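You operate a simulated robot arm through the tools that you are given. There is no shell and no other tool. Be economical: measure what you need, move in short steps, check, and stop when the job is done.

You are at the controls of a simulated robot arm. One attempt, no reset.

JOB
Put things in order on the top of the slide bench. At the end: the red carton stands where the white request card (marked "Please fetch") stood; the blue memory card from the top of the slide bench is on the grey glass plate; the cream cloth weight from the top of the slide bench stands where the red carton stood; the white request card stands on top of the grey wrapped papers; whatever was shut is shut again. Leave all else as you found it, and nothing knocked over.

Only the result counts: the job must be done as asked and must still hold three seconds after the hand-in. Knocking over, shifting, dropping, spilling or breaking anything else fails it. Flat cloth is picked up by pressing the open fingertips on it (5 to 10 N) and closing them slowly along it; thin cloth reads only 2 to 8 mm in the jaws.

ROBOT AND FRAMES
A 7-joint arm with a two-finger parallel gripper, fixed in place. Base frame: the origin is at the foot of the arm, x ahead of it, y to its left, z up; the work surface is at about z = 0. Lengths are in mm, angles in rad, forces in N, time in s.
With the tool pointing down near the work surface it reaches from about 240 to 620 mm from the base axis. Its first joint turns from -1.152 to 1.152 rad. Payload 2.6 kg.
The TCP is the grasp point between the finger pads, 30 mm short of the fingertips. In the tool frame z runs along the fingers and y along their closing line. Largest opening 94 mm; finger width 28, thickness 10; the body of the gripper, 50 by 96 mm, starts 55 mm behind the TCP.
Orientation is that of the tool frame in the base frame, as a unit quaternion [w, x, y, z]. With the fingers straight down and closing along the base's y, the tool's x points along the base's -x, its y along +y and its z along -z.

CONTROLS
- The arm moves only by the tool apply_moves. Its argument "moves" is a list that holds one entry, the list of rows, each a list of 7 numbers: the shift along the tool's x, y, z in m, then the turn, a rotation vector about the tool's x, y, z in rad, then the finger opening in m, from 0 to 0.094. In form: [[[dx, dy, dz, wx, wy, wz, jaw], ...]]. A call has 1 to 12 rows; each row is the pose to reach, as a shift and turn from the pose commanded when the call began, along the tool's axes at that moment. Rows are played at 5 a second. More than 50 mm and 0.15 rad between two rows, or a gripper value outside its range, and nothing of the call is played. Where a pose cannot be reached the arm comes as near as it can. A force on the tool above 40 N (or 10 N above the force at the start of the call, whichever is more), or a blocked arm, ends the call early, and 0.2 s more pass. Each finger travels about 72 mm/s and halts on what it meets, pressing with about 22 N; the grip force reading is that of the motor and also rises with nothing between the fingers. The clock runs only during rows and for 0.2 s after the last one: add rows that repeat a pose to give the fingers time. The reply holds the time, the measured pose of the TCP, the force on the tool along the base axes, the opening and the grip force, in the units named above and with some noise.
- Cameras (640 x 400 px; columns grow to the right, rows downward): "scene" is fixed at [17.8, 415.2, 564.4]; the picture's right is [-0.88, -0.48, 0.00], its down [-0.30, 0.54, -0.79] and it looks along [0.38, -0.69, -0.62] (base axes); focal length 248 px, centre (320, 200). "wrist" rides on the gripper at [76, 14, -102] in the tool frame; the picture's right is [-0.18, 0.98, 0.00], its down [-0.75, -0.14, -0.64] and it looks along [-0.63, -0.12, 0.77] (tool axes); focal length 243 px, centre (320, 200). There is no depth. A picture from a camera that has moved, and an enlarged one, comes with that camera's place and axes in the base frame and with its lens. The place of the scene camera against the robot may be out by one fixed shift of up to 18 mm in any direction.
- capture(camera): a new picture of that camera. No time passes.
- enlarge(camera, box): a new picture of the part [left, top, right, bottom] of that camera's present view, enlarged. No time passes.
- sign_off(): hands the job in; it is judged then, once.

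Go step by step. Nothing tells you positions but the pictures and the camera data: compare them with the known pose of the tool, close in by small moves and look again before you grip or let go. The budget is 120 turns and 76 pictures, counting those below and the enlarged ones. Unless the task says otherwise, let go and move clear before handing in.

The tools are called as a command line: name --argument value ..., lists and objects as JSON in quotes. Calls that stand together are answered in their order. apply_moves: Moves the arm, as the interface text tells. Its arguments: {"type":"object","properties":{"moves":{"type":"array","items":{"type":"array","items":{"type":"array","items":{"type":"number"}}}}},"required":["moves"]} The other tools are called the same way: capture (camera) takes a picture; enlarge (camera, box) takes an enlarged picture of a part of a camera's view; sign_off () hands the job in.

At the start:

```text
time_s: 0.0
tcp_pos: [439.2, -135.1, 307.0]
ee_rot: [0.0, 0.0, 1.0, 0.0]
ft_force: [-0.1, 0.2, -0.5]
gripper_width: 93.9
gripper_force: 0.0
```

scene: 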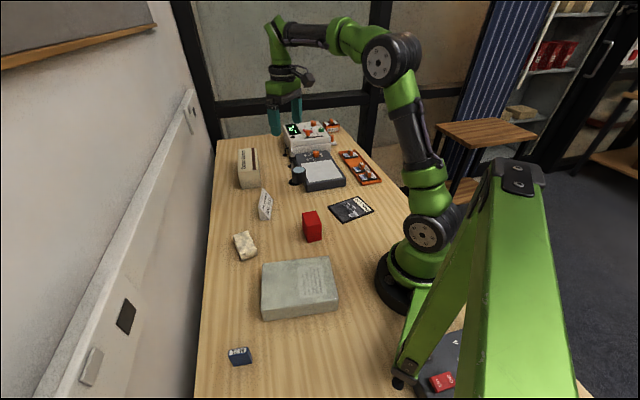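
wrist: 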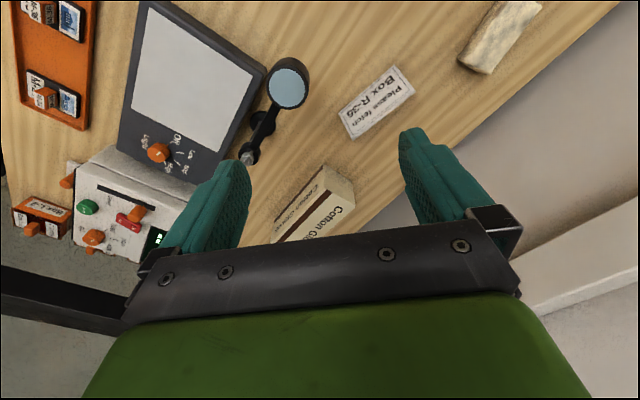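

I see the bench with the red carton, request card, cloth weight, grey wrapped papers and blue memory card. I'll look closer at each before moving.

enlarge --camera "scene" --box '[220, 100, 400, 212]'

enlarge --camera "scene" --box '[200, 180, 380, 292]'

enlarge --camera "scene" --box '[200, 280, 480, 400]'

```text
3.56 times, centred on (310, 156) of scene
camera zoom: at [17.8, 415.2, 564.4], right [-0.88, -0.48, 0.0], down [-0.3, 0.54, -0.79], along [0.38, -0.69, -0.62], focal length 881 px, centre (356, 356)
```

zoom: 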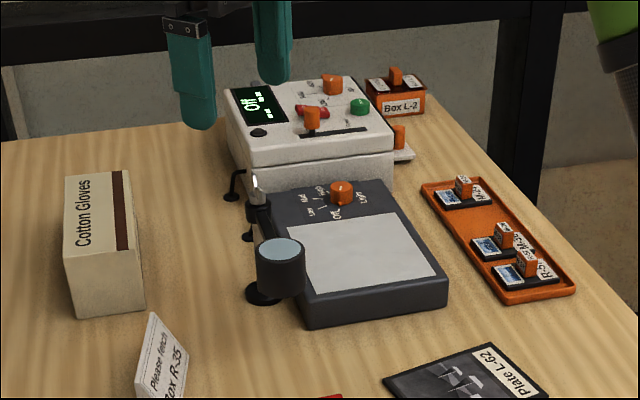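

```text
3.56 times, centred on (290, 236) of scene
camera zoom: at [17.8, 415.2, 564.4], right [-0.88, -0.48, 0.0], down [-0.3, 0.54, -0.79], along [0.38, -0.69, -0.62], focal length 881 px, centre (427, 72)
```

zoom: 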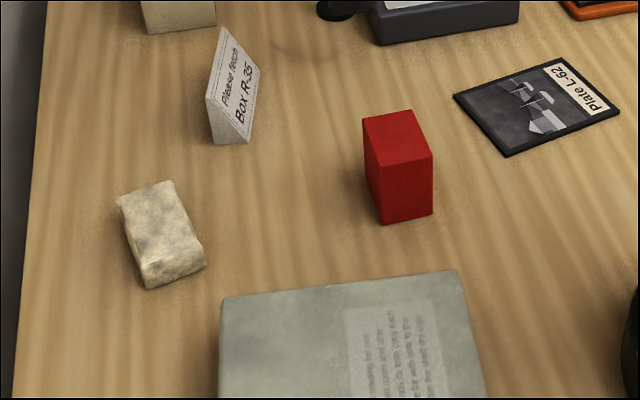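

```text
2.29 times, centred on (340, 340) of scene
camera zoom: at [17.8, 415.2, 564.4], right [-0.88, -0.48, 0.0], down [-0.3, 0.54, -0.79], along [0.38, -0.69, -0.62], focal length 566 px, centre (274, -120)
```

zoom: 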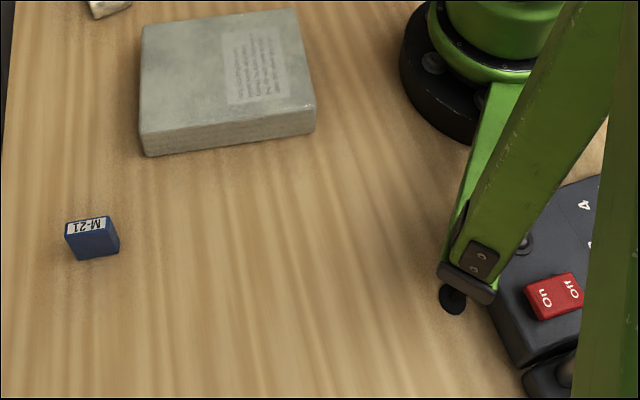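

The request card is near (500,-60), the carton near (296,-42), the cloth weight near (440,97), the memory card near (256,319) and plate L-62 near (243,-220). I'll zoom the wrist view on the card and weight to see their shapes.

enlarge --camera "wrist" --box '[320, 0, 560, 150]'

apply_moves --moves '[[[0.04, 0.02, 0.02, 0, 0, 0, 0.094], [0.06, 0.04, 0.04, 0, 0, 0, 0.094], [0.06, 0.06, 0.06, 0, 0, 0, 0.094], [0.06, 0.075, 0.08, 0, 0, 0, 0.094]]]'

capture --camera "wrist"

```text
2.67 times, centred on (440, 75) of wrist
camera zoom: at [362.2, -120.8, 410.4], right [0.18, 0.98, 0.0], down [0.75, -0.14, 0.64], along [0.63, -0.12, -0.77], focal length 647 px, centre (0, 533)
```

zoom: 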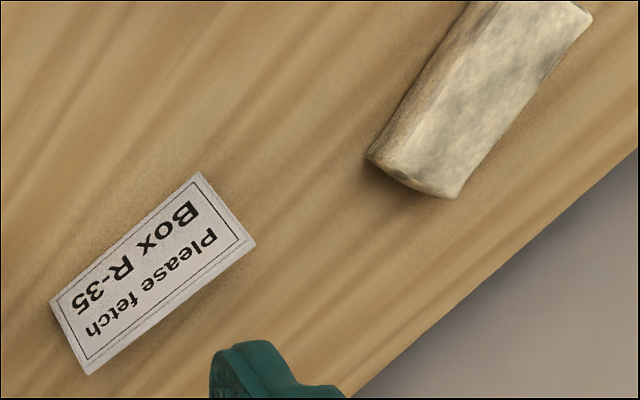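

```text
time_s: 1.0
tcp_pos: [376.8, -60.6, 227.6]
ee_rot: [0.001, 0.001, 1.0, 0.0]
ft_force: [0.0, 1.5, 0.6]
gripper_width: 94.2
gripper_force: 0.1
```

```text
69 pictures are left
camera wrist: at [300.5, -45.3, 329.2], right [0.18, 0.98, 0.0], down [0.75, -0.14, 0.64], along [0.63, -0.12, -0.77], focal length 243 px, centre (320, 200)
```

wrist: 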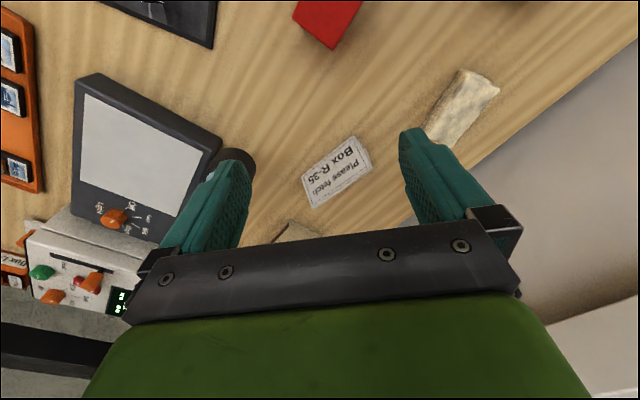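

The card appears as a small tent or wedge. I'll zoom in on its profile, and on the carton, weight and memory card.

enlarge --camera "scene" --box '[245, 178, 293, 226]'

enlarge --camera "wrist" --box '[280, 50, 520, 230]'

enlarge --camera "scene" --box '[220, 335, 268, 375]'

```text
8.33 times, centred on (269, 202) of scene
camera zoom: at [17.8, 415.2, 564.4], right [-0.88, -0.48, 0.0], down [-0.3, 0.54, -0.79], along [0.38, -0.69, -0.62], focal length 2064 px, centre (745, 183)
```

zoom: 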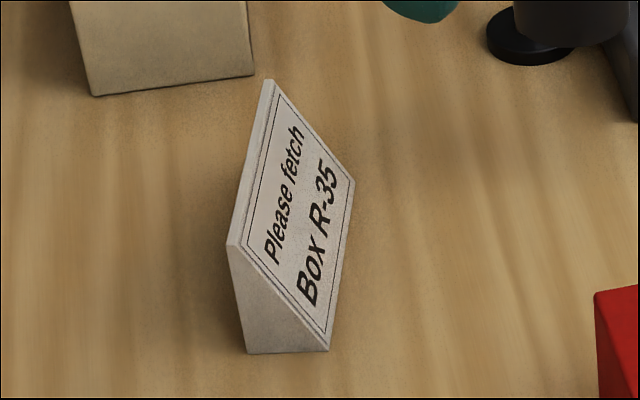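

```text
2.22 times, centred on (400, 140) of wrist
camera zoom: at [300.5, -45.3, 329.2], right [0.18, 0.98, 0.0], down [0.75, -0.14, 0.64], along [0.63, -0.12, -0.77], focal length 539 px, centre (142, 333)
```

zoom: 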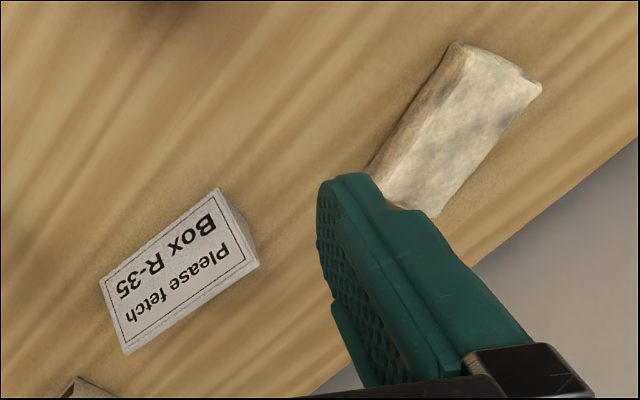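

```text
10.00 times, centred on (244, 355) of scene
camera zoom: at [17.8, 415.2, 564.4], right [-0.88, -0.48, 0.0], down [-0.3, 0.54, -0.79], along [0.38, -0.69, -0.62], focal length 2477 px, centre (1080, -1350)
```

zoom: 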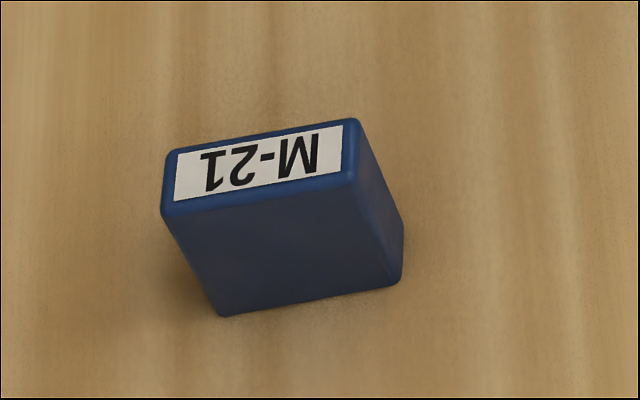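

The request card is a wedge about 110 mm long, 32 mm deep and 55 mm high, with a vertical back. It must be pinched across its depth, so I'll yaw the tool to match and look from above it.

apply_moves --moves '[[[-0.016, 0, 0.0, 0, 0, 0.13, 0.094], [-0.032, 0, 0.0, 0, 0, 0.26, 0.094], [-0.048, 0, 0.0, 0, 0, 0.39, 0.094], [-0.064, 0, 0.0, 0, 0, 0.52, 0.094], [-0.08, 0, 0.01, 0, 0, 0.65, 0.094], [-0.1, 0, 0.02, 0, 0, 0.78, 0.094], [-0.115, 0, 0.03, 0, 0, 0.9, 0.094], [-0.128, 0, 0.048, 0, 0, 1.01, 0.094]]]'

capture --camera "wrist"

```text
time_s: 2.8
tcp_pos: [507.7, -61.4, 180.1]
ee_rot: [0.0, 0.485, 0.875, 0.0]
ft_force: [0.2, 0.4, -0.3]
gripper_width: 94.3
gripper_force: 0.1
```

```text
65 pictures are left
camera wrist: at [477.9, 12.2, 281.9], right [0.93, 0.36, 0.0], down [0.28, -0.71, 0.64], along [0.23, -0.6, -0.77], focal length 243 px, centre (320, 200)
```

wrist: 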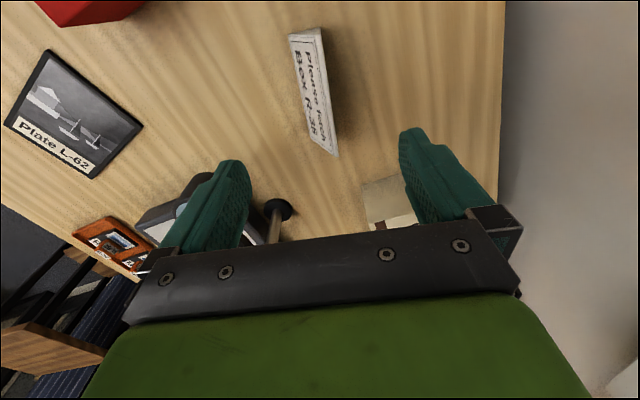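

The yaw looks about right. I'll zoom in on the card to fix its edges.

enlarge --camera "wrist" --box '[250, 10, 410, 170]'

```text
2.50 times, centred on (330, 90) of wrist
camera zoom: at [477.9, 12.2, 281.9], right [0.93, 0.36, 0.0], down [0.28, -0.71, 0.64], along [0.23, -0.6, -0.77], focal length 606 px, centre (295, 475)
```

zoom: 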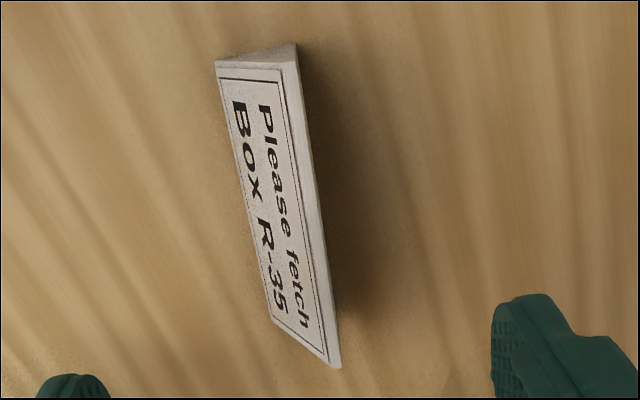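

The wedge's low edge runs from (458,-27) to (516,-118), with its ridge at about z=60. I'll tilt 0.22 rad to split the wedge angle and come down around it with the jaws partly open.

apply_moves --moves '[[[0, 0.002, 0.02, 0.11, 0, 0, 0.07], [0.001, 0.0045, 0.05, 0.22, 0, 0, 0.066], [0.0013, 0.0045, 0.08, 0.22, 0, 0, 0.066], [0.0013, 0.0045, 0.105, 0.22, 0, 0, 0.066], [0.0013, 0.0045, 0.12, 0.22, 0, 0, 0.066]]]'

capture --camera "wrist"

enlarge --camera "scene" --box '[215, 150, 335, 240]'

```text
time_s: 4.0
tcp_pos: [509.4, -56.3, 61.2]
ee_rot: [-0.053, 0.48, 0.87, -0.097]
ft_force: [0.2, 0.2, 0.2]
gripper_width: 66.0
gripper_force: 0.0
```

```text
63 pictures are left
camera wrist: at [499.0, 26.9, 157.7], right [0.91, 0.35, -0.21], down [0.4, -0.64, 0.66], along [0.1, -0.68, -0.72], focal length 243 px, centre (320, 200)
```

wrist: 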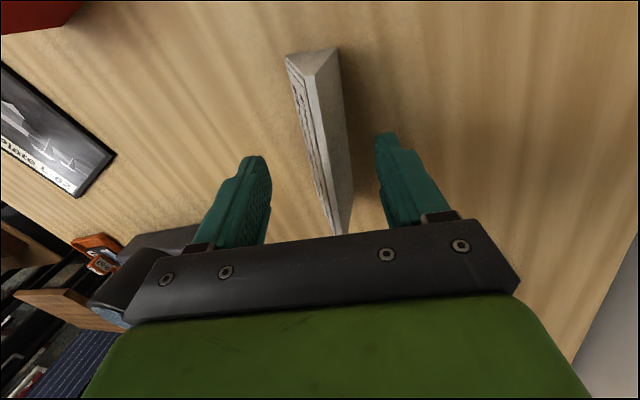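

```text
4.44 times, centred on (275, 195) of scene
camera zoom: at [17.8, 415.2, 564.4], right [-0.88, -0.48, 0.0], down [-0.3, 0.54, -0.79], along [0.38, -0.69, -0.62], focal length 1101 px, centre (520, 222)
```

zoom: 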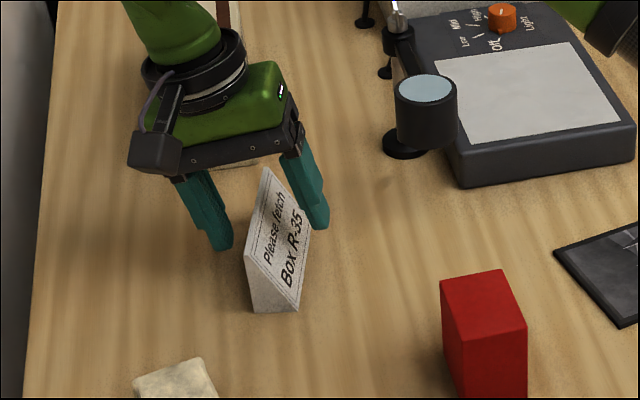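

The fingers straddle the wedge cleanly. I'll go down the last 14 mm and close gradually.

apply_moves --moves '[[[0, 0.0015, 0.007, 0, 0, 0, 0.066], [0, 0.003, 0.0137, 0, 0, 0, 0.066], [0, 0.003, 0.0137, 0, 0, 0, 0.05], [0, 0.003, 0.0137, 0, 0, 0, 0.04], [0, 0.003, 0.0137, 0, 0, 0, 0.034], [0, 0.003, 0.0137, 0, 0, 0, 0.03], [0, 0.003, 0.0137, 0, 0, 0, 0.026], [0, 0.003, 0.0137, 0, 0, 0, 0.022], [0, 0.003, 0.0137, 0, 0, 0, 0.018], [0, 0.003, 0.0137, 0, 0, 0, 0.015], [0, 0.003, 0.0137, 0, 0, 0, 0.015]]]'

capture --camera "wrist"

```text
time_s: 6.4
tcp_pos: [509.2, -57.4, 46.5]
ee_rot: [-0.053, 0.481, 0.87, -0.096]
ft_force: [0.0, 0.9, -0.2]
gripper_width: 21.2
gripper_force: 22.0
```

```text
61 pictures are left
camera wrist: at [499.0, 26.4, 142.9], right [0.91, 0.35, -0.21], down [0.4, -0.64, 0.66], along [0.1, -0.68, -0.72], focal length 243 px, centre (320, 200)
```

wrist: 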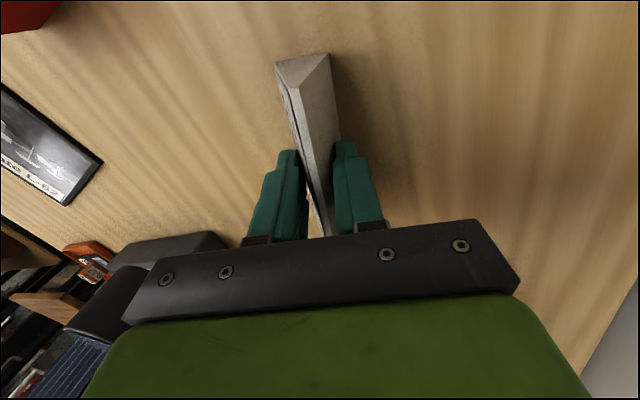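

The wedge is gripped at 21 mm. I'll test with a small vertical lift.

apply_moves --moves '[[[0, -0.001, -0.005, 0, 0, 0, 0.012], [0, -0.0022, -0.0098, 0, 0, 0, 0.012], [0, -0.0044, -0.0195, 0, 0, 0, 0.012], [0, -0.0066, -0.0293, 0, 0, 0, 0.012]]]'

capture --camera "wrist"

enlarge --camera "scene" --box '[215, 150, 335, 240]'

```text
time_s: 7.4
tcp_pos: [510.0, -56.9, 77.1]
ee_rot: [-0.053, 0.481, 0.87, -0.096]
ft_force: [-0.1, -0.5, 0.2]
gripper_width: 20.9
gripper_force: 21.9
```

```text
60 pictures are left
camera wrist: at [499.8, 27.1, 173.7], right [0.91, 0.35, -0.21], down [0.4, -0.64, 0.66], along [0.1, -0.68, -0.72], focal length 243 px, centre (320, 200)
```

wrist: 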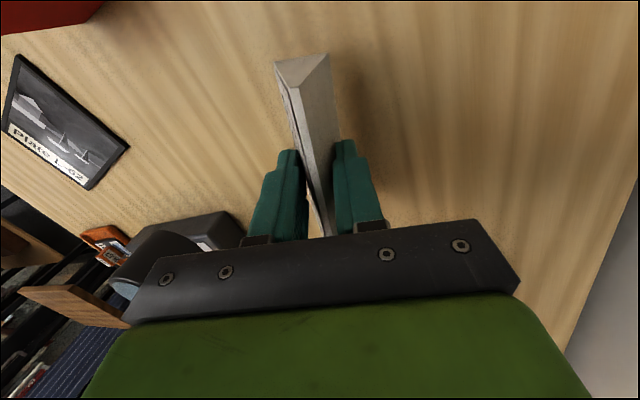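

```text
4.44 times, centred on (275, 195) of scene
camera zoom: at [17.8, 415.2, 564.4], right [-0.88, -0.48, 0.0], down [-0.3, 0.54, -0.79], along [0.38, -0.69, -0.62], focal length 1101 px, centre (520, 222)
```

zoom: 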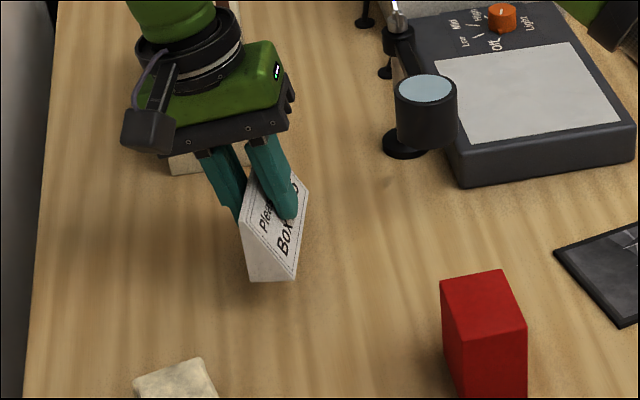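

The card lifts level and is held firmly. I'll raise it and carry it toward the grey papers, centred near (237,139) and about 176 x 122 mm.

apply_moves --moves '[[[0, -0.008, -0.036, 0, 0, 0, 0.012], [0, -0.016, -0.072, 0, 0, 0, 0.012], [0, -0.024, -0.1074, 0, 0, 0, 0.012], [0.0401, -0.0384, -0.1042, 0, 0, 0, 0.012], [0.0802, -0.0528, -0.101, 0, 0, 0, 0.012], [0.1203, -0.0672, -0.0978, 0, 0, 0, 0.012], [0.1604, -0.0816, -0.0946, 0, 0, 0, 0.012], [0.2005, -0.096, -0.0914, 0, 0, 0, 0.012], [0.2406, -0.1104, -0.0882, 0, 0, 0, 0.012], [0.2807, -0.1248, -0.085, 0, 0, 0, 0.012], [0.321, -0.139, -0.0817, 0, 0, 0, 0.012]]]'

apply_moves --moves '[[[0, 0, 0, 0, -0.03, -0.135, 0.012], [0, 0, 0, 0, -0.06, -0.27, 0.012], [0, 0, 0, 0, -0.09, -0.405, 0.012], [0, 0, 0, 0, -0.12, -0.54, 0.012], [0, 0, 0, 0, -0.15, -0.674, 0.012], [0, 0, 0, 0, -0.18, -0.809, 0.012], [0, 0, 0, 0, -0.21, -0.944, 0.012], [0, 0, 0, 0, -0.24, -1.079, 0.012], [0, 0, 0, 0, -0.27, -1.214, 0.012], [0, 0, 0, 0, -0.301, -1.348, 0.012], [0, 0, 0, 0, -0.331, -1.483, 0.012], [0, 0, 0, 0, -0.361, -1.618, 0.012]]]'

capture --camera "wrist"

capture --camera "scene"

```text
time_s: 9.8
tcp_pos: [238.1, 150.3, 188.1]
ee_rot: [-0.053, 0.481, 0.87, -0.096]
ft_force: [0.5, -0.2, 0.7]
gripper_width: 20.8
gripper_force: 21.6
```

```text
time_s: 12.4
tcp_pos: [240.0, 152.2, 185.7]
ee_rot: [0.035, -0.318, 0.942, -0.105]
ft_force: [0.7, -0.2, 0.8]
gripper_width: 20.8
gripper_force: 21.7
```

```text
58 pictures are left
camera wrist: at [156.5, 135.6, 282.7], right [-0.43, 0.87, -0.21], down [0.6, 0.46, 0.66], along [0.67, 0.16, -0.72], focal length 243 px, centre (320, 200)
```

wrist: 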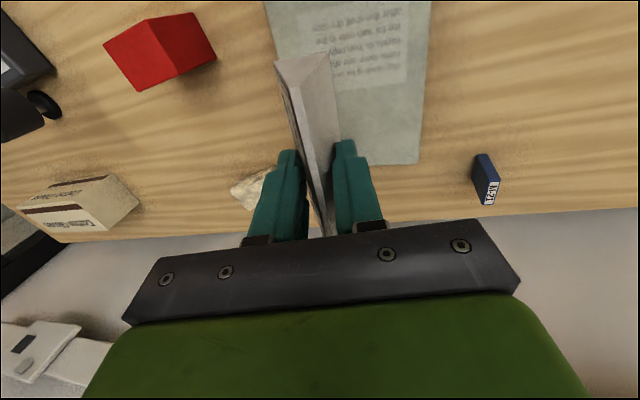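

```text
57 pictures are left
```

scene: 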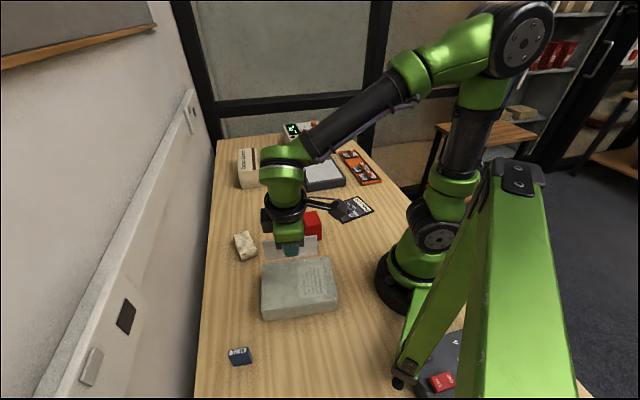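

The card is over the papers, with its centre about (246,144) and fully inside the outline. I'll lower it straight down to just above the top.

apply_moves --moves '[[[0, 0.0065, 0.0293, 0, 0, 0, 0.012], [0, 0.0131, 0.0586, 0, 0, 0, 0.012], [0, 0.0174, 0.078, 0, 0, 0, 0.012], [0, 0.0187, 0.084, 0, 0, 0, 0.012]]]'

enlarge --camera "scene" --box '[230, 210, 370, 330]'

capture --camera "wrist"

```text
time_s: 13.4
tcp_pos: [238.2, 152.5, 98.4]
ee_rot: [0.034, -0.316, 0.943, -0.104]
ft_force: [0.3, 0.4, 0.0]
gripper_width: 20.7
gripper_force: 21.3
```

```text
3.33 times, centred on (300, 270) of scene
camera zoom: at [17.8, 415.2, 564.4], right [-0.88, -0.48, 0.0], down [-0.3, 0.54, -0.79], along [0.38, -0.69, -0.62], focal length 826 px, centre (387, -33)
```

zoom: 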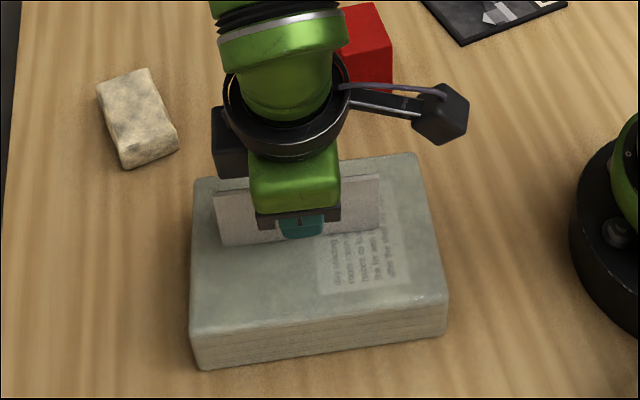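

```text
55 pictures are left
camera wrist: at [155.9, 135.5, 196.3], right [-0.43, 0.88, -0.21], down [0.6, 0.46, 0.66], along [0.67, 0.16, -0.72], focal length 243 px, centre (320, 200)
```

wrist: 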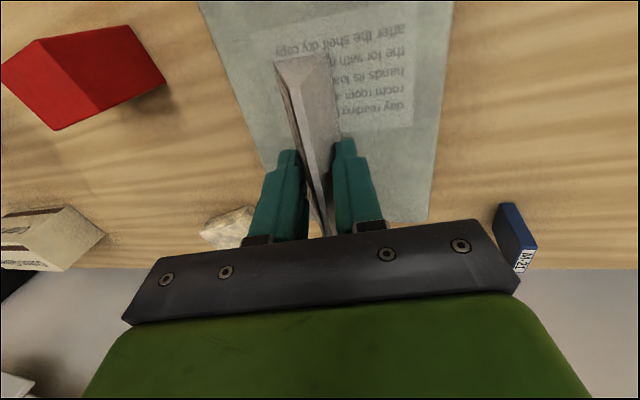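

Using the parallax, the papers' top is near z=48, so the card is now only about 4 mm above it. I'll nudge it 8 mm toward the middle and lower it in small steps.

apply_moves --moves '[[[0, 0.0071, -0.0046, 0, 0, 0, 0.012], [0, 0.0077, -0.0017, 0, 0, 0, 0.012], [0, 0.0082, 0.0003, 0, 0, 0, 0.012], [0, 0.0082, 0.0003, 0, 0, 0, 0.012]]]'

enlarge --camera "scene" --box '[260, 230, 340, 290]'

```text
time_s: 14.4
tcp_pos: [233.2, 157.7, 98.0]
ee_rot: [0.034, -0.317, 0.942, -0.104]
ft_force: [0.6, -0.2, -0.1]
gripper_width: 20.4
gripper_force: 22.2
```

```text
6.67 times, centred on (300, 260) of scene
camera zoom: at [17.8, 415.2, 564.4], right [-0.88, -0.48, 0.0], down [-0.3, 0.54, -0.79], along [0.38, -0.69, -0.62], focal length 1652 px, centre (453, -200)
```

zoom: 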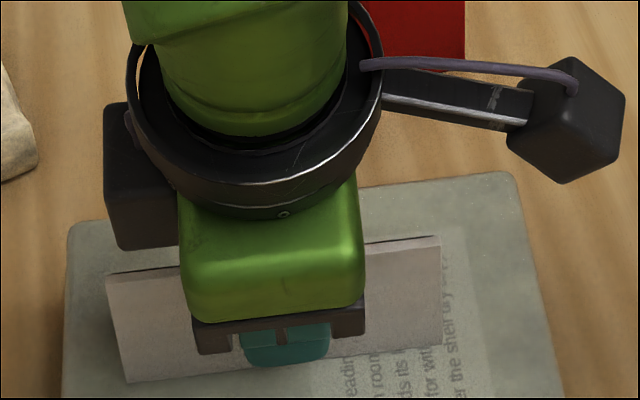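

Still no contact, and it looks only millimetres above. I'll lower another few mm, reading the force.

apply_moves --moves '[[[0, 0.0002, 0.001, 0, 0, 0, 0.012], [0, 0.0004, 0.002, 0, 0, 0, 0.012], [0, 0.0004, 0.002, 0, 0, 0, 0.012]]]'

apply_moves --moves '[[[0, 0.0002, 0.001, 0, 0, 0, 0.012], [0, 0.0004, 0.002, 0, 0, 0, 0.012], [0, 0.0004, 0.002, 0, 0, 0, 0.012]]]'

```text
time_s: 15.2
tcp_pos: [235.3, 157.3, 96.7]
ee_rot: [0.037, -0.317, 0.942, -0.104]
ft_force: [-3.3, 2.1, 18.8]
gripper_width: 20.5
gripper_force: 21.8
```

```text
time_s: 16.0
tcp_pos: [235.1, 160.0, 95.8]
ee_rot: [0.036, -0.317, 0.942, -0.103]
ft_force: [-0.3, -1.2, 34.0]
gripper_width: 20.9
gripper_force: 22.2
```

It's in contact, so I'll ease off slightly and release slowly.

apply_moves --moves '[[[0, -0.0003, -0.0015, 0, 0, 0, 0.012], [0, -0.0006, -0.0028, 0, 0, 0, 0.012], [0, -0.0006, -0.0028, 0, 0, 0, 0.022], [0, -0.0006, -0.0028, 0, 0, 0, 0.026], [0, -0.0006, -0.0028, 0, 0, 0, 0.032], [0, -0.0006, -0.0028, 0, 0, 0, 0.04], [0, -0.0006, -0.0028, 0, 0, 0, 0.048]]]'

capture --camera "wrist"

enlarge --camera "scene" --box '[240, 220, 360, 320]'

```text
time_s: 17.6
tcp_pos: [234.3, 157.6, 97.4]
ee_rot: [0.035, -0.316, 0.942, -0.104]
ft_force: [-0.5, -0.5, 1.0]
gripper_width: 47.9
gripper_force: 0.1
```

```text
53 pictures are left
camera wrist: at [151.3, 141.4, 194.4], right [-0.43, 0.88, -0.21], down [0.6, 0.46, 0.66], along [0.67, 0.16, -0.72], focal length 243 px, centre (320, 200)
```

wrist: 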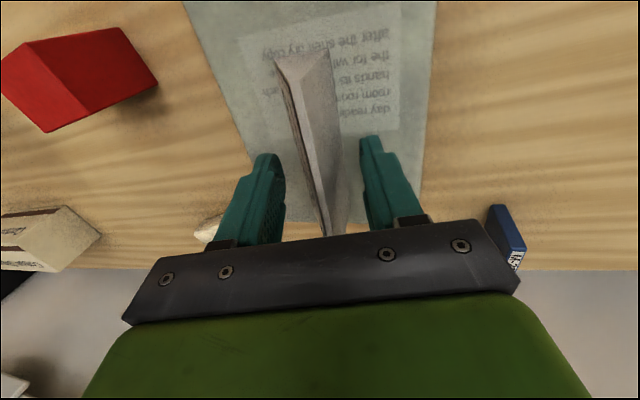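

```text
4.00 times, centred on (300, 270) of scene
camera zoom: at [17.8, 415.2, 564.4], right [-0.88, -0.48, 0.0], down [-0.3, 0.54, -0.79], along [0.38, -0.69, -0.62], focal length 991 px, centre (400, -80)
```

zoom: 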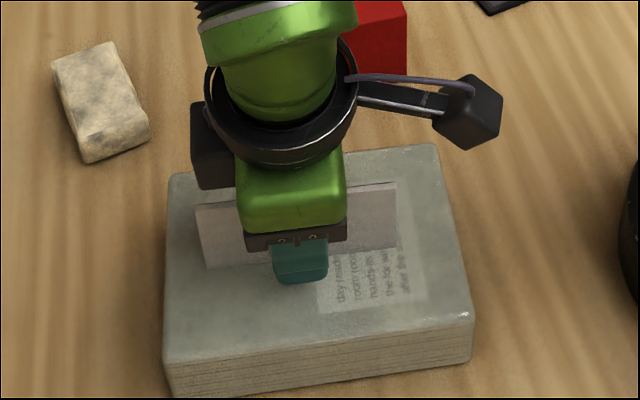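

The card stands on the papers. I'll retreat along the tool axis, then move over toward the red carton and untilt.

apply_moves --moves '[[[0, 0, -0.02, 0, 0, 0, 0.05], [0, 0, -0.05, 0, 0, 0, 0.06], [0, 0, -0.1, 0, 0, 0, 0.094]]]'

apply_moves --moves '[[[0.011, -0.033, 0.007, -0.04, 0, 0, 0.094], [0.022, -0.066, 0.014, -0.08, 0, 0, 0.094], [0.033, -0.1, 0.02, -0.12, 0, 0, 0.094], [0.044, -0.133, 0.027, -0.16, 0, 0, 0.094], [0.056, -0.167, 0.034, -0.2, 0, 0, 0.094], [0.068, -0.201, 0.04, -0.22, 0, 0, 0.094]]]'

capture --camera "wrist"

capture --camera "scene"

```text
time_s: 18.4
tcp_pos: [221.0, 175.9, 194.2]
ee_rot: [0.033, -0.317, 0.942, -0.104]
ft_force: [0.5, 0.4, 0.7]
gripper_width: 94.3
gripper_force: 0.0
```

```text
time_s: 19.8
tcp_pos: [290.8, -30.6, 199.4]
ee_rot: [-0.001, -0.319, 0.948, 0.0]
ft_force: [0.3, -0.1, -0.2]
gripper_width: 93.9
gripper_force: 0.1
```

```text
51 pictures are left
camera wrist: at [221.3, -64.4, 301.8], right [-0.45, 0.89, 0.0], down [0.69, 0.34, 0.64], along [0.57, 0.29, -0.77], focal length 243 px, centre (320, 200)
```

wrist: 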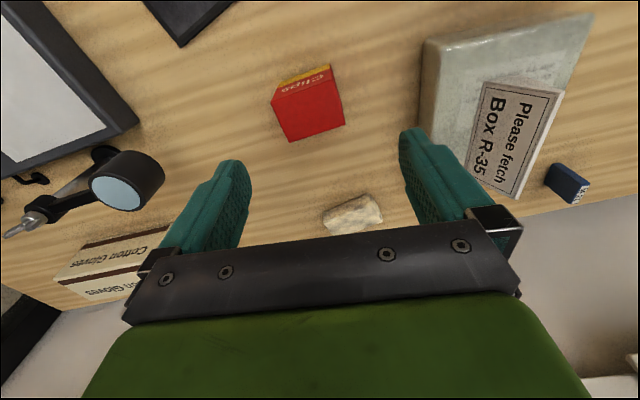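

```text
50 pictures are left
```

scene: 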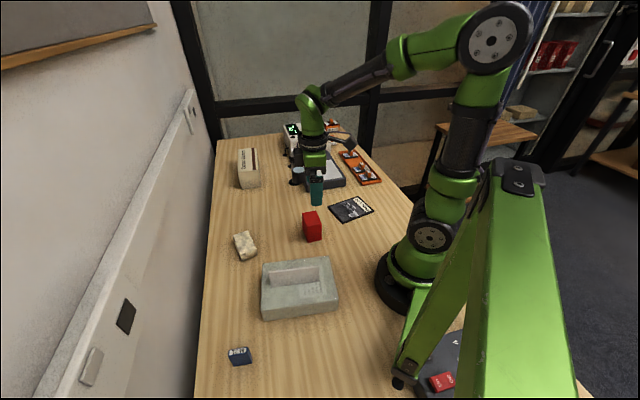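

The card stands well on the papers. Next I'll measure the carton.

enlarge --camera "wrist" --box '[250, 50, 370, 150]'

enlarge --camera "scene" --box '[290, 200, 338, 250]'

```text
4.00 times, centred on (310, 100) of wrist
camera zoom: at [221.3, -64.4, 301.8], right [-0.45, 0.89, 0.0], down [0.69, 0.34, 0.64], along [0.57, 0.29, -0.77], focal length 970 px, centre (360, 600)
```

zoom: 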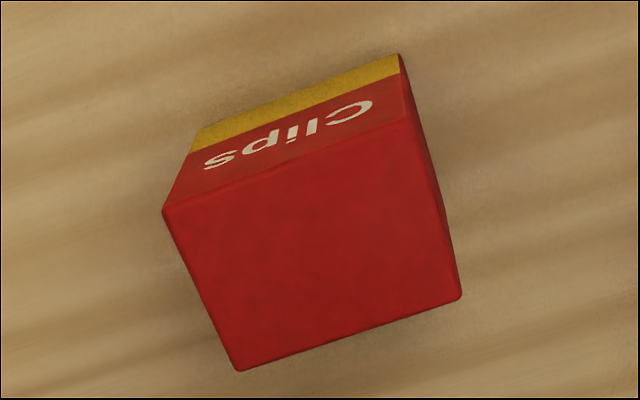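

```text
8.00 times, centred on (314, 225) of scene
camera zoom: at [17.8, 415.2, 564.4], right [-0.88, -0.48, 0.0], down [-0.3, 0.54, -0.79], along [0.38, -0.69, -0.62], focal length 1982 px, centre (368, 0)
```

zoom: 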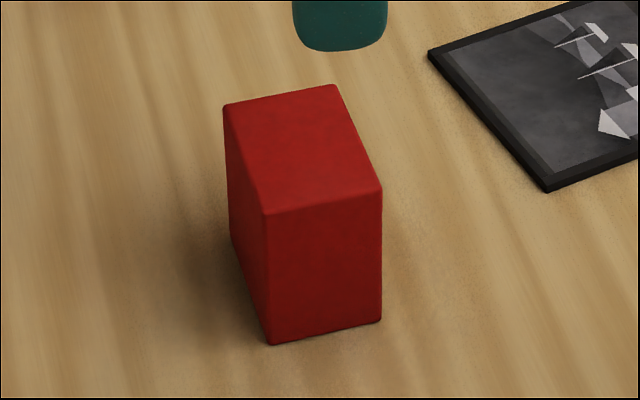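

The carton measures about 64 x 45 x 57 mm, centred at (306,-32), with its short side along 45°. I'll yaw to that and go to a height just above it.

apply_moves --moves '[[[-0.001, -0.001, 0, 0, 0, 0.143, 0.094], [-0.002, -0.002, 0, 0, 0, 0.286, 0.094], [-0.003, -0.003, 0, 0, 0, 0.429, 0.094], [-0.004, -0.004, 0, 0, 0, 0.572, 0.094], [-0.005, -0.005, 0, 0, 0, 0.715, 0.094], [-0.006, -0.006, 0.01, 0, 0, 0.858, 0.094], [-0.007, -0.007, 0.02, 0, 0, 1.0, 0.094], [-0.008, -0.008, 0.03, 0, 0, 1.143, 0.094], [-0.009, -0.009, 0.05, 0, 0, 1.286, 0.094], [-0.0108, -0.0102, 0.069, 0, 0, 1.43, 0.094]]]'

capture --camera "wrist"

```text
time_s: 22.0
tcp_pos: [305.2, -30.3, 130.0]
ee_rot: [0.0, 0.382, 0.924, 0.0]
ft_force: [0.7, 0.4, -0.2]
gripper_width: 94.1
gripper_force: 0.0
```

```text
47 pictures are left
camera wrist: at [260.7, 34.3, 232.2], right [0.83, 0.56, 0.0], down [0.43, -0.63, 0.64], along [0.36, -0.53, -0.77], focal length 243 px, centre (320, 200)
```

wrist: 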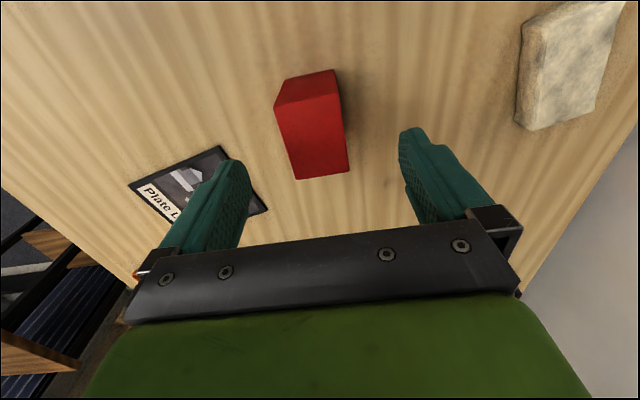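

Combining both views, the carton is about 65 mm tall and centred at (304,-34). I'll descend around it and grip.

apply_moves --moves '[[[0, -0.003, 0.03, 0, 0, 0, 0.094], [0, -0.003, 0.06, 0, 0, 0, 0.094], [0, -0.003, 0.08, 0, 0, 0, 0.094], [0, -0.003, 0.08, 0, 0, 0, 0.07], [0, -0.003, 0.08, 0, 0, 0, 0.055], [0, -0.003, 0.08, 0, 0, 0, 0.047], [0, -0.003, 0.08, 0, 0, 0, 0.043], [0, -0.003, 0.08, 0, 0, 0, 0.04], [0, -0.003, 0.08, 0, 0, 0, 0.036], [0, -0.003, 0.08, 0, 0, 0, 0.034]]]'

capture --camera "wrist"

```text
time_s: 24.2
tcp_pos: [304.6, -31.1, 50.6]
ee_rot: [0.0, 0.381, 0.925, 0.0]
ft_force: [0.5, -0.1, 0.4]
gripper_width: 48.7
gripper_force: 22.1
```

```text
46 pictures are left
camera wrist: at [259.3, 32.4, 153.2], right [0.82, 0.57, 0.0], down [0.44, -0.63, 0.64], along [0.36, -0.53, -0.77], focal length 243 px, centre (320, 200)
```

wrist: 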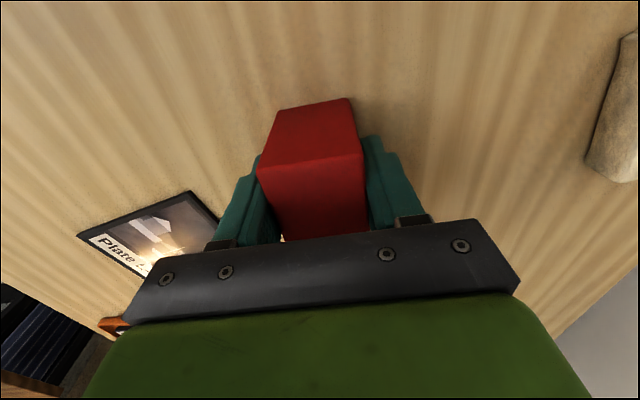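

The carton is gripped at 48.7 mm. I'll lift it, carry it to the card's old spot centred at (501,-63), and turn it 13° to match.

apply_moves --moves '[[[0, 0, -0.01, 0, 0, 0, 0.034], [0, 0, -0.04, 0, 0, 0, 0.034], [0, 0, -0.075, 0, 0, 0, 0.034], [-0.032, 0.0235, -0.075, 0, 0, 0.05, 0.034], [-0.064, 0.047, -0.075, 0, 0, 0.1, 0.034], [-0.096, 0.0705, -0.075, 0, 0, 0.15, 0.034], [-0.128, 0.094, -0.075, 0, 0, 0.2, 0.034], [-0.1589, 0.1176, -0.075, 0, 0, 0.23, 0.034], [-0.1589, 0.1176, -0.05, 0, 0, 0.23, 0.034], [-0.1589, 0.1176, -0.025, 0, 0, 0.23, 0.034]]]'

capture --camera "wrist"

enlarge --camera "scene" --box '[200, 140, 340, 240]'

```text
time_s: 26.4
tcp_pos: [500.3, -59.3, 74.2]
ee_rot: [0.0, 0.485, 0.875, 0.0]
ft_force: [-0.2, 0.0, -0.8]
gripper_width: 48.5
gripper_force: 21.8
```

```text
45 pictures are left
camera wrist: at [471.8, 12.8, 176.4], right [0.93, 0.36, 0.0], down [0.28, -0.71, 0.64], along [0.23, -0.6, -0.77], focal length 243 px, centre (320, 200)
```

wrist: 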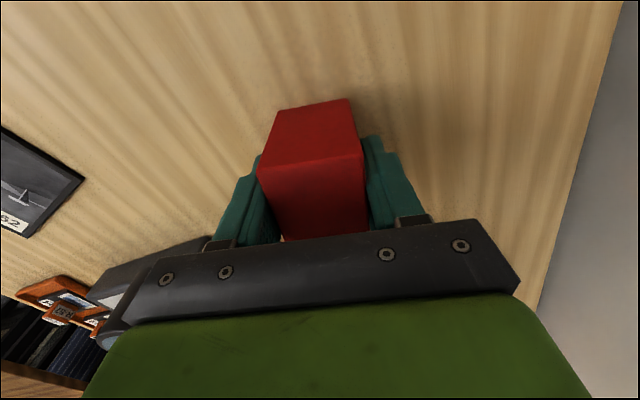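

```text
4.00 times, centred on (270, 190) of scene
camera zoom: at [17.8, 415.2, 564.4], right [-0.88, -0.48, 0.0], down [-0.3, 0.54, -0.79], along [0.38, -0.69, -0.62], focal length 991 px, centre (520, 240)
```

zoom: 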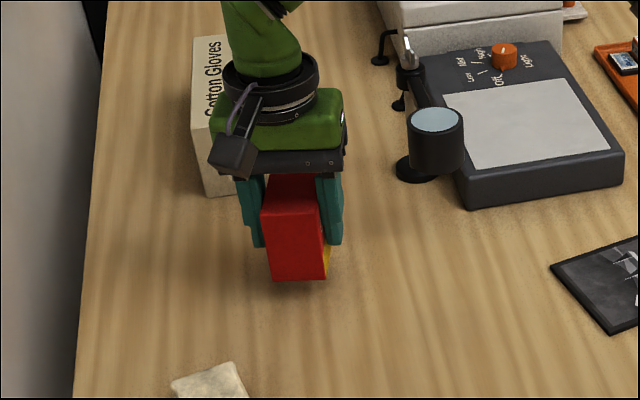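

The carton hangs level over the spot. I'll lower it.

apply_moves --moves '[[[0, 0, 0.012, 0, 0, 0, 0.034], [0, 0, 0.021, 0, 0, 0, 0.034], [0, 0, 0.024, 0, 0, 0, 0.034], [0, 0, 0.0245, 0, 0, 0, 0.034]]]'

```text
time_s: 27.4
tcp_pos: [499.2, -60.7, 50.3]
ee_rot: [0.0, 0.485, 0.875, 0.0]
ft_force: [0.0, 0.1, -1.1]
gripper_width: 49.1
gripper_force: 22.4
```

apply_moves --moves '[[[0, 0, 0.001, 0, 0, 0, 0.034], [0, 0, 0.001, 0, 0, 0, 0.034]]]'

```text
time_s: 28.0
tcp_pos: [499.6, -60.5, 50.2]
ee_rot: [0.0, 0.485, 0.875, 0.0]
ft_force: [-1.2, 1.0, 3.8]
gripper_width: 49.1
gripper_force: 22.3
```

The carton is just touching the bench. I'll release it, retreat upward and move toward the cloth weight.

apply_moves --moves '[[[0, 0, 0, 0, 0, 0, 0.05], [0, 0, 0, 0, 0, 0, 0.06], [0, 0, 0, 0, 0, 0, 0.08], [0, 0, 0, 0, 0, 0, 0.085], [0, 0, -0.03, 0, 0, 0, 0.085], [0, 0, -0.07, 0, 0, 0, 0.09], [0, 0, -0.11, 0, 0, 0, 0.094], [0, 0, -0.15, 0, 0, 0, 0.094]]]'

enlarge --camera "scene" --box '[200, 130, 340, 270]'

capture --camera "wrist"

```text
time_s: 29.8
tcp_pos: [498.0, -60.1, 200.7]
ee_rot: [-0.002, 0.485, 0.874, -0.001]
ft_force: [0.8, 0.4, -0.3]
gripper_width: 94.0
gripper_force: 0.0
```

```text
2.86 times, centred on (270, 200) of scene
camera zoom: at [17.8, 415.2, 564.4], right [-0.88, -0.48, 0.0], down [-0.3, 0.54, -0.79], along [0.38, -0.69, -0.62], focal length 708 px, centre (463, 200)
```

zoom: 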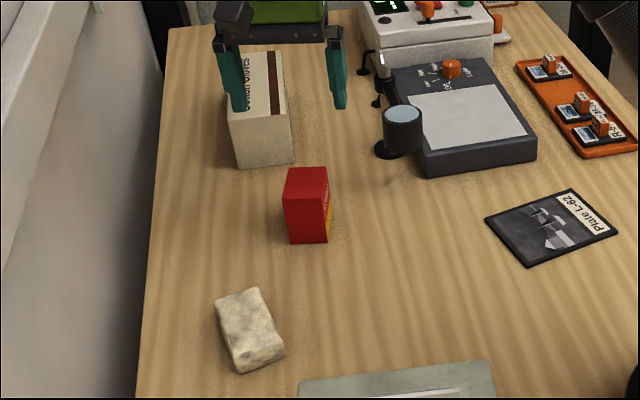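

```text
42 pictures are left
camera wrist: at [469.2, 12.6, 303.3], right [0.93, 0.37, 0.0], down [0.28, -0.71, 0.64], along [0.23, -0.6, -0.77], focal length 243 px, centre (320, 200)
```

wrist: 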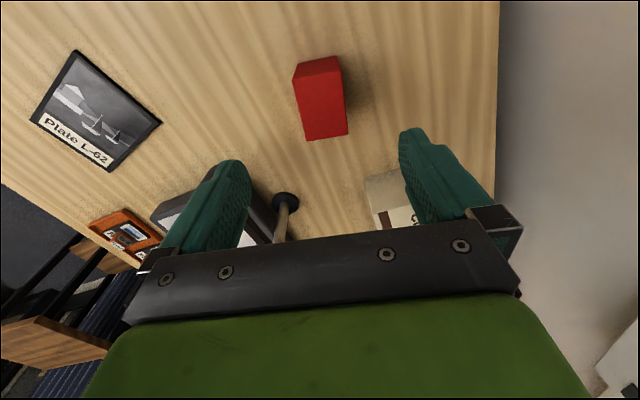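

The carton stands in place. I'll move over the cloth weight near (440,101), yawing toward its short axis.

apply_moves --moves '[[[0.0335, 0.0071, 0, 0, 0, -0.086, 0.094], [0.067, 0.0142, 0, 0, 0, -0.172, 0.094], [0.1, 0.0213, 0, 0, 0, -0.258, 0.094], [0.134, 0.0284, 0.01, 0, 0, -0.344, 0.094], [0.1675, 0.0357, 0.02, 0, 0, -0.43, 0.094]]]'

capture --camera "wrist"

enlarge --camera "wrist" --box '[240, 0, 400, 160]'

enlarge --camera "scene" --box '[220, 220, 270, 270]'

```text
time_s: 31.0
tcp_pos: [438.6, 100.3, 180.8]
ee_rot: [0.0, 0.287, 0.958, -0.001]
ft_force: [-0.7, -0.1, 0.7]
gripper_width: 93.9
gripper_force: 0.1
```

```text
41 pictures are left
camera wrist: at [381.7, 153.4, 282.9], right [0.69, 0.72, 0.0], down [0.55, -0.53, 0.64], along [0.46, -0.45, -0.77], focal length 243 px, centre (320, 200)
```

wrist: 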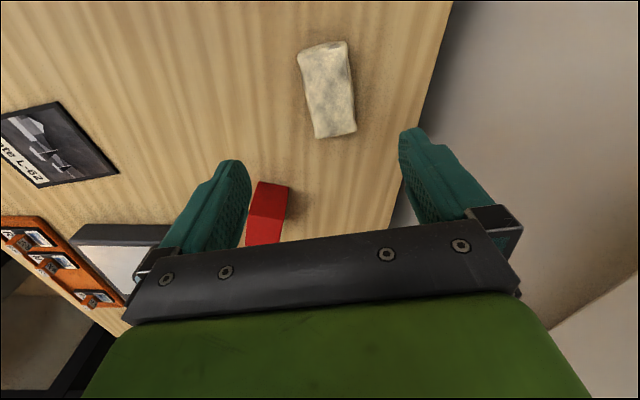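

```text
2.50 times, centred on (320, 80) of wrist
camera zoom: at [381.7, 153.4, 282.9], right [0.69, 0.72, 0.0], down [0.55, -0.53, 0.64], along [0.46, -0.45, -0.77], focal length 606 px, centre (320, 500)
```

zoom: 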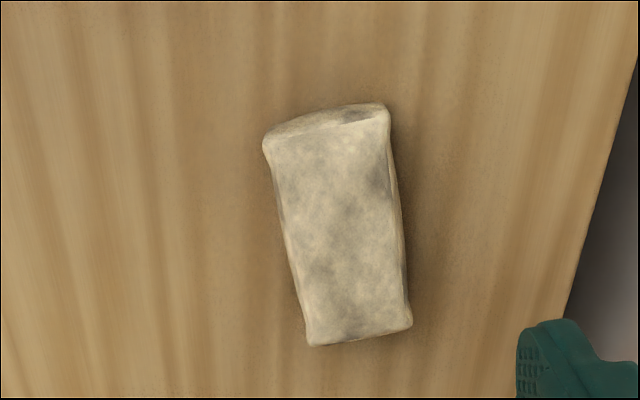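

```text
8.00 times, centred on (245, 245) of scene
camera zoom: at [17.8, 415.2, 564.4], right [-0.88, -0.48, 0.0], down [-0.3, 0.54, -0.79], along [0.38, -0.69, -0.62], focal length 1982 px, centre (920, -160)
```

zoom: 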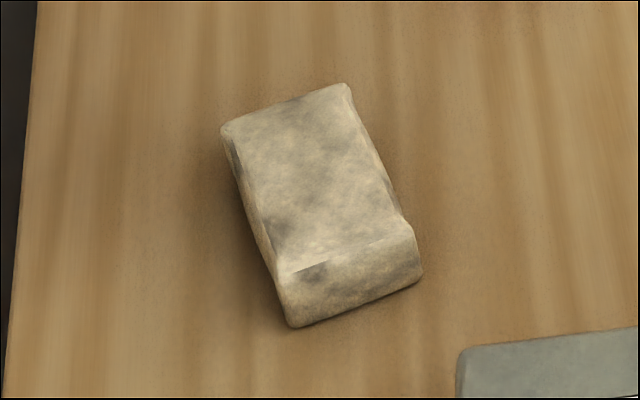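

The weight is about 80 x 46 mm, centred at (444,104), with its short axis at 57°. I'll align and descend over it.

apply_moves --moves '[[[-0.0025, 0.004, 0.04, 0, 0, 0, 0.094], [-0.0025, 0.004, 0.08, 0, 0, 0, 0.094], [-0.0025, 0.004, 0.11, 0, 0, 0, 0.094]]]'

capture --camera "wrist"

```text
time_s: 31.8
tcp_pos: [445.9, 99.9, 70.7]
ee_rot: [0.0, 0.287, 0.958, 0.0]
ft_force: [-0.2, -0.1, -0.8]
gripper_width: 94.0
gripper_force: 0.0
```

```text
38 pictures are left
camera wrist: at [388.3, 154.1, 172.1], right [0.69, 0.72, 0.0], down [0.55, -0.53, 0.64], along [0.46, -0.45, -0.77], focal length 243 px, centre (320, 200)
```

wrist: 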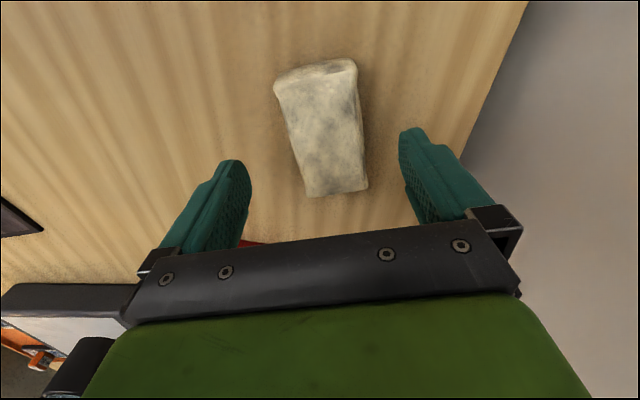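

The fingers straddle it well. I'll descend and close.

apply_moves --moves '[[[0, 0, 0.02, 0, 0, 0, 0.094], [0, 0, 0.033, 0, 0, 0, 0.094], [0, 0, 0.033, 0, 0, 0, 0.075], [0, 0, 0.033, 0, 0, 0, 0.06], [0, 0, 0.033, 0, 0, 0, 0.052], [0, 0, 0.033, 0, 0, 0, 0.046], [0, 0, 0.033, 0, 0, 0, 0.04], [0, 0, 0.033, 0, 0, 0, 0.034], [0, 0, 0.033, 0, 0, 0, 0.028], [0, 0, 0.033, 0, 0, 0, 0.024], [0, 0, 0.033, 0, 0, 0, 0.024]]]'

capture --camera "wrist"

```text
time_s: 34.2
tcp_pos: [444.6, 103.3, 36.1]
ee_rot: [0.001, 0.287, 0.958, 0.0]
ft_force: [0.0, 1.5, 0.3]
gripper_width: 50.2
gripper_force: 22.4
```

```text
37 pictures are left
camera wrist: at [388.7, 156.0, 138.3], right [0.69, 0.72, 0.0], down [0.55, -0.53, 0.64], along [0.46, -0.45, -0.77], focal length 243 px, centre (320, 200)
```

wrist: 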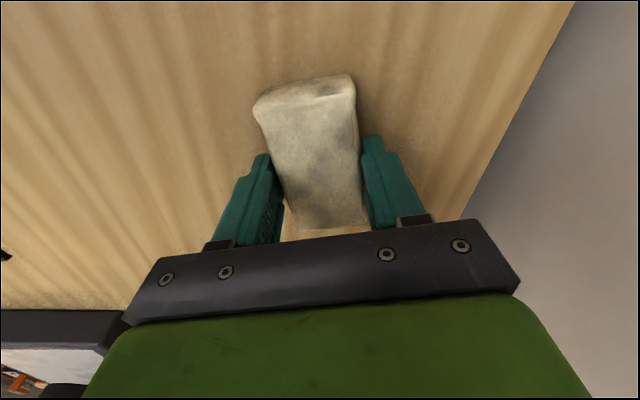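

The weight is gripped at 50 mm. I'll lift it and carry it to the carton's old place at (306,-34), turning it 12°.

apply_moves --moves '[[[0, 0, -0.01, 0, 0, 0, 0.024], [0, 0, -0.03, 0, 0, 0, 0.024], [0, 0, -0.06, 0, 0, 0, 0.024], [0.0083, -0.038, -0.07, 0, 0, 0.04, 0.024], [0.0166, -0.076, -0.07, 0, 0, 0.08, 0.024], [0.025, -0.114, -0.07, 0, 0, 0.12, 0.024], [0.033, -0.152, -0.07, 0, 0, 0.16, 0.024], [0.0413, -0.19, -0.07, 0, 0, 0.2, 0.024], [0.0413, -0.19, -0.045, 0, 0, 0.2, 0.024], [0.0413, -0.19, -0.02, 0, 0, 0.2, 0.024]]]'

capture --camera "wrist"

capture --camera "scene"

```text
time_s: 36.4
tcp_pos: [307.0, -34.0, 55.9]
ee_rot: [0.0, 0.381, 0.924, 0.0]
ft_force: [-0.1, -0.1, -3.9]
gripper_width: 49.8
gripper_force: 22.5
```

```text
36 pictures are left
camera wrist: at [262.5, 30.2, 159.3], right [0.82, 0.57, 0.0], down [0.44, -0.63, 0.64], along [0.36, -0.53, -0.77], focal length 243 px, centre (320, 200)
```

wrist: 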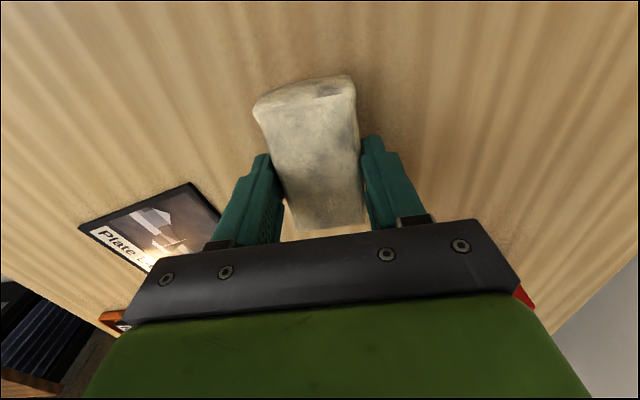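

```text
35 pictures are left
```

scene: 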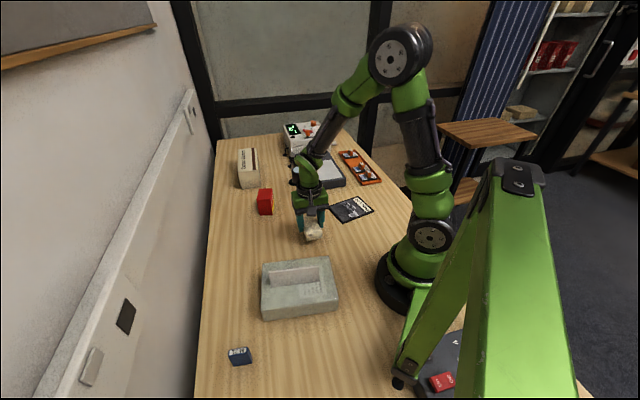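

It is over the spot and level. I'll lower it about 19 mm to the bench, checking force at the end.

apply_moves --moves '[[[0, 0, 0.01, 0, 0, 0, 0.024], [0, 0, 0.016, 0, 0, 0, 0.024], [0, 0, 0.0185, 0, 0, 0, 0.024], [0, 0, 0.0195, 0, 0, 0, 0.024], [0, 0, 0.0195, 0, 0, 0, 0.024]]]'

```text
time_s: 37.6
tcp_pos: [305.9, -34.1, 37.8]
ee_rot: [0.0, 0.381, 0.925, 0.001]
ft_force: [0.0, -0.2, -3.8]
gripper_width: 49.9
gripper_force: 22.0
```

apply_moves --moves '[[[0, 0, 0.001, 0, 0, 0, 0.024], [0, 0, 0.002, 0, 0, 0, 0.024], [0, 0, 0.002, 0, 0, 0, 0.024]]]'

```text
time_s: 38.4
tcp_pos: [305.5, -34.3, 37.5]
ee_rot: [0.0, 0.381, 0.924, 0.0]
ft_force: [-0.2, 0.8, -0.1]
gripper_width: 50.2
gripper_force: 22.1
```

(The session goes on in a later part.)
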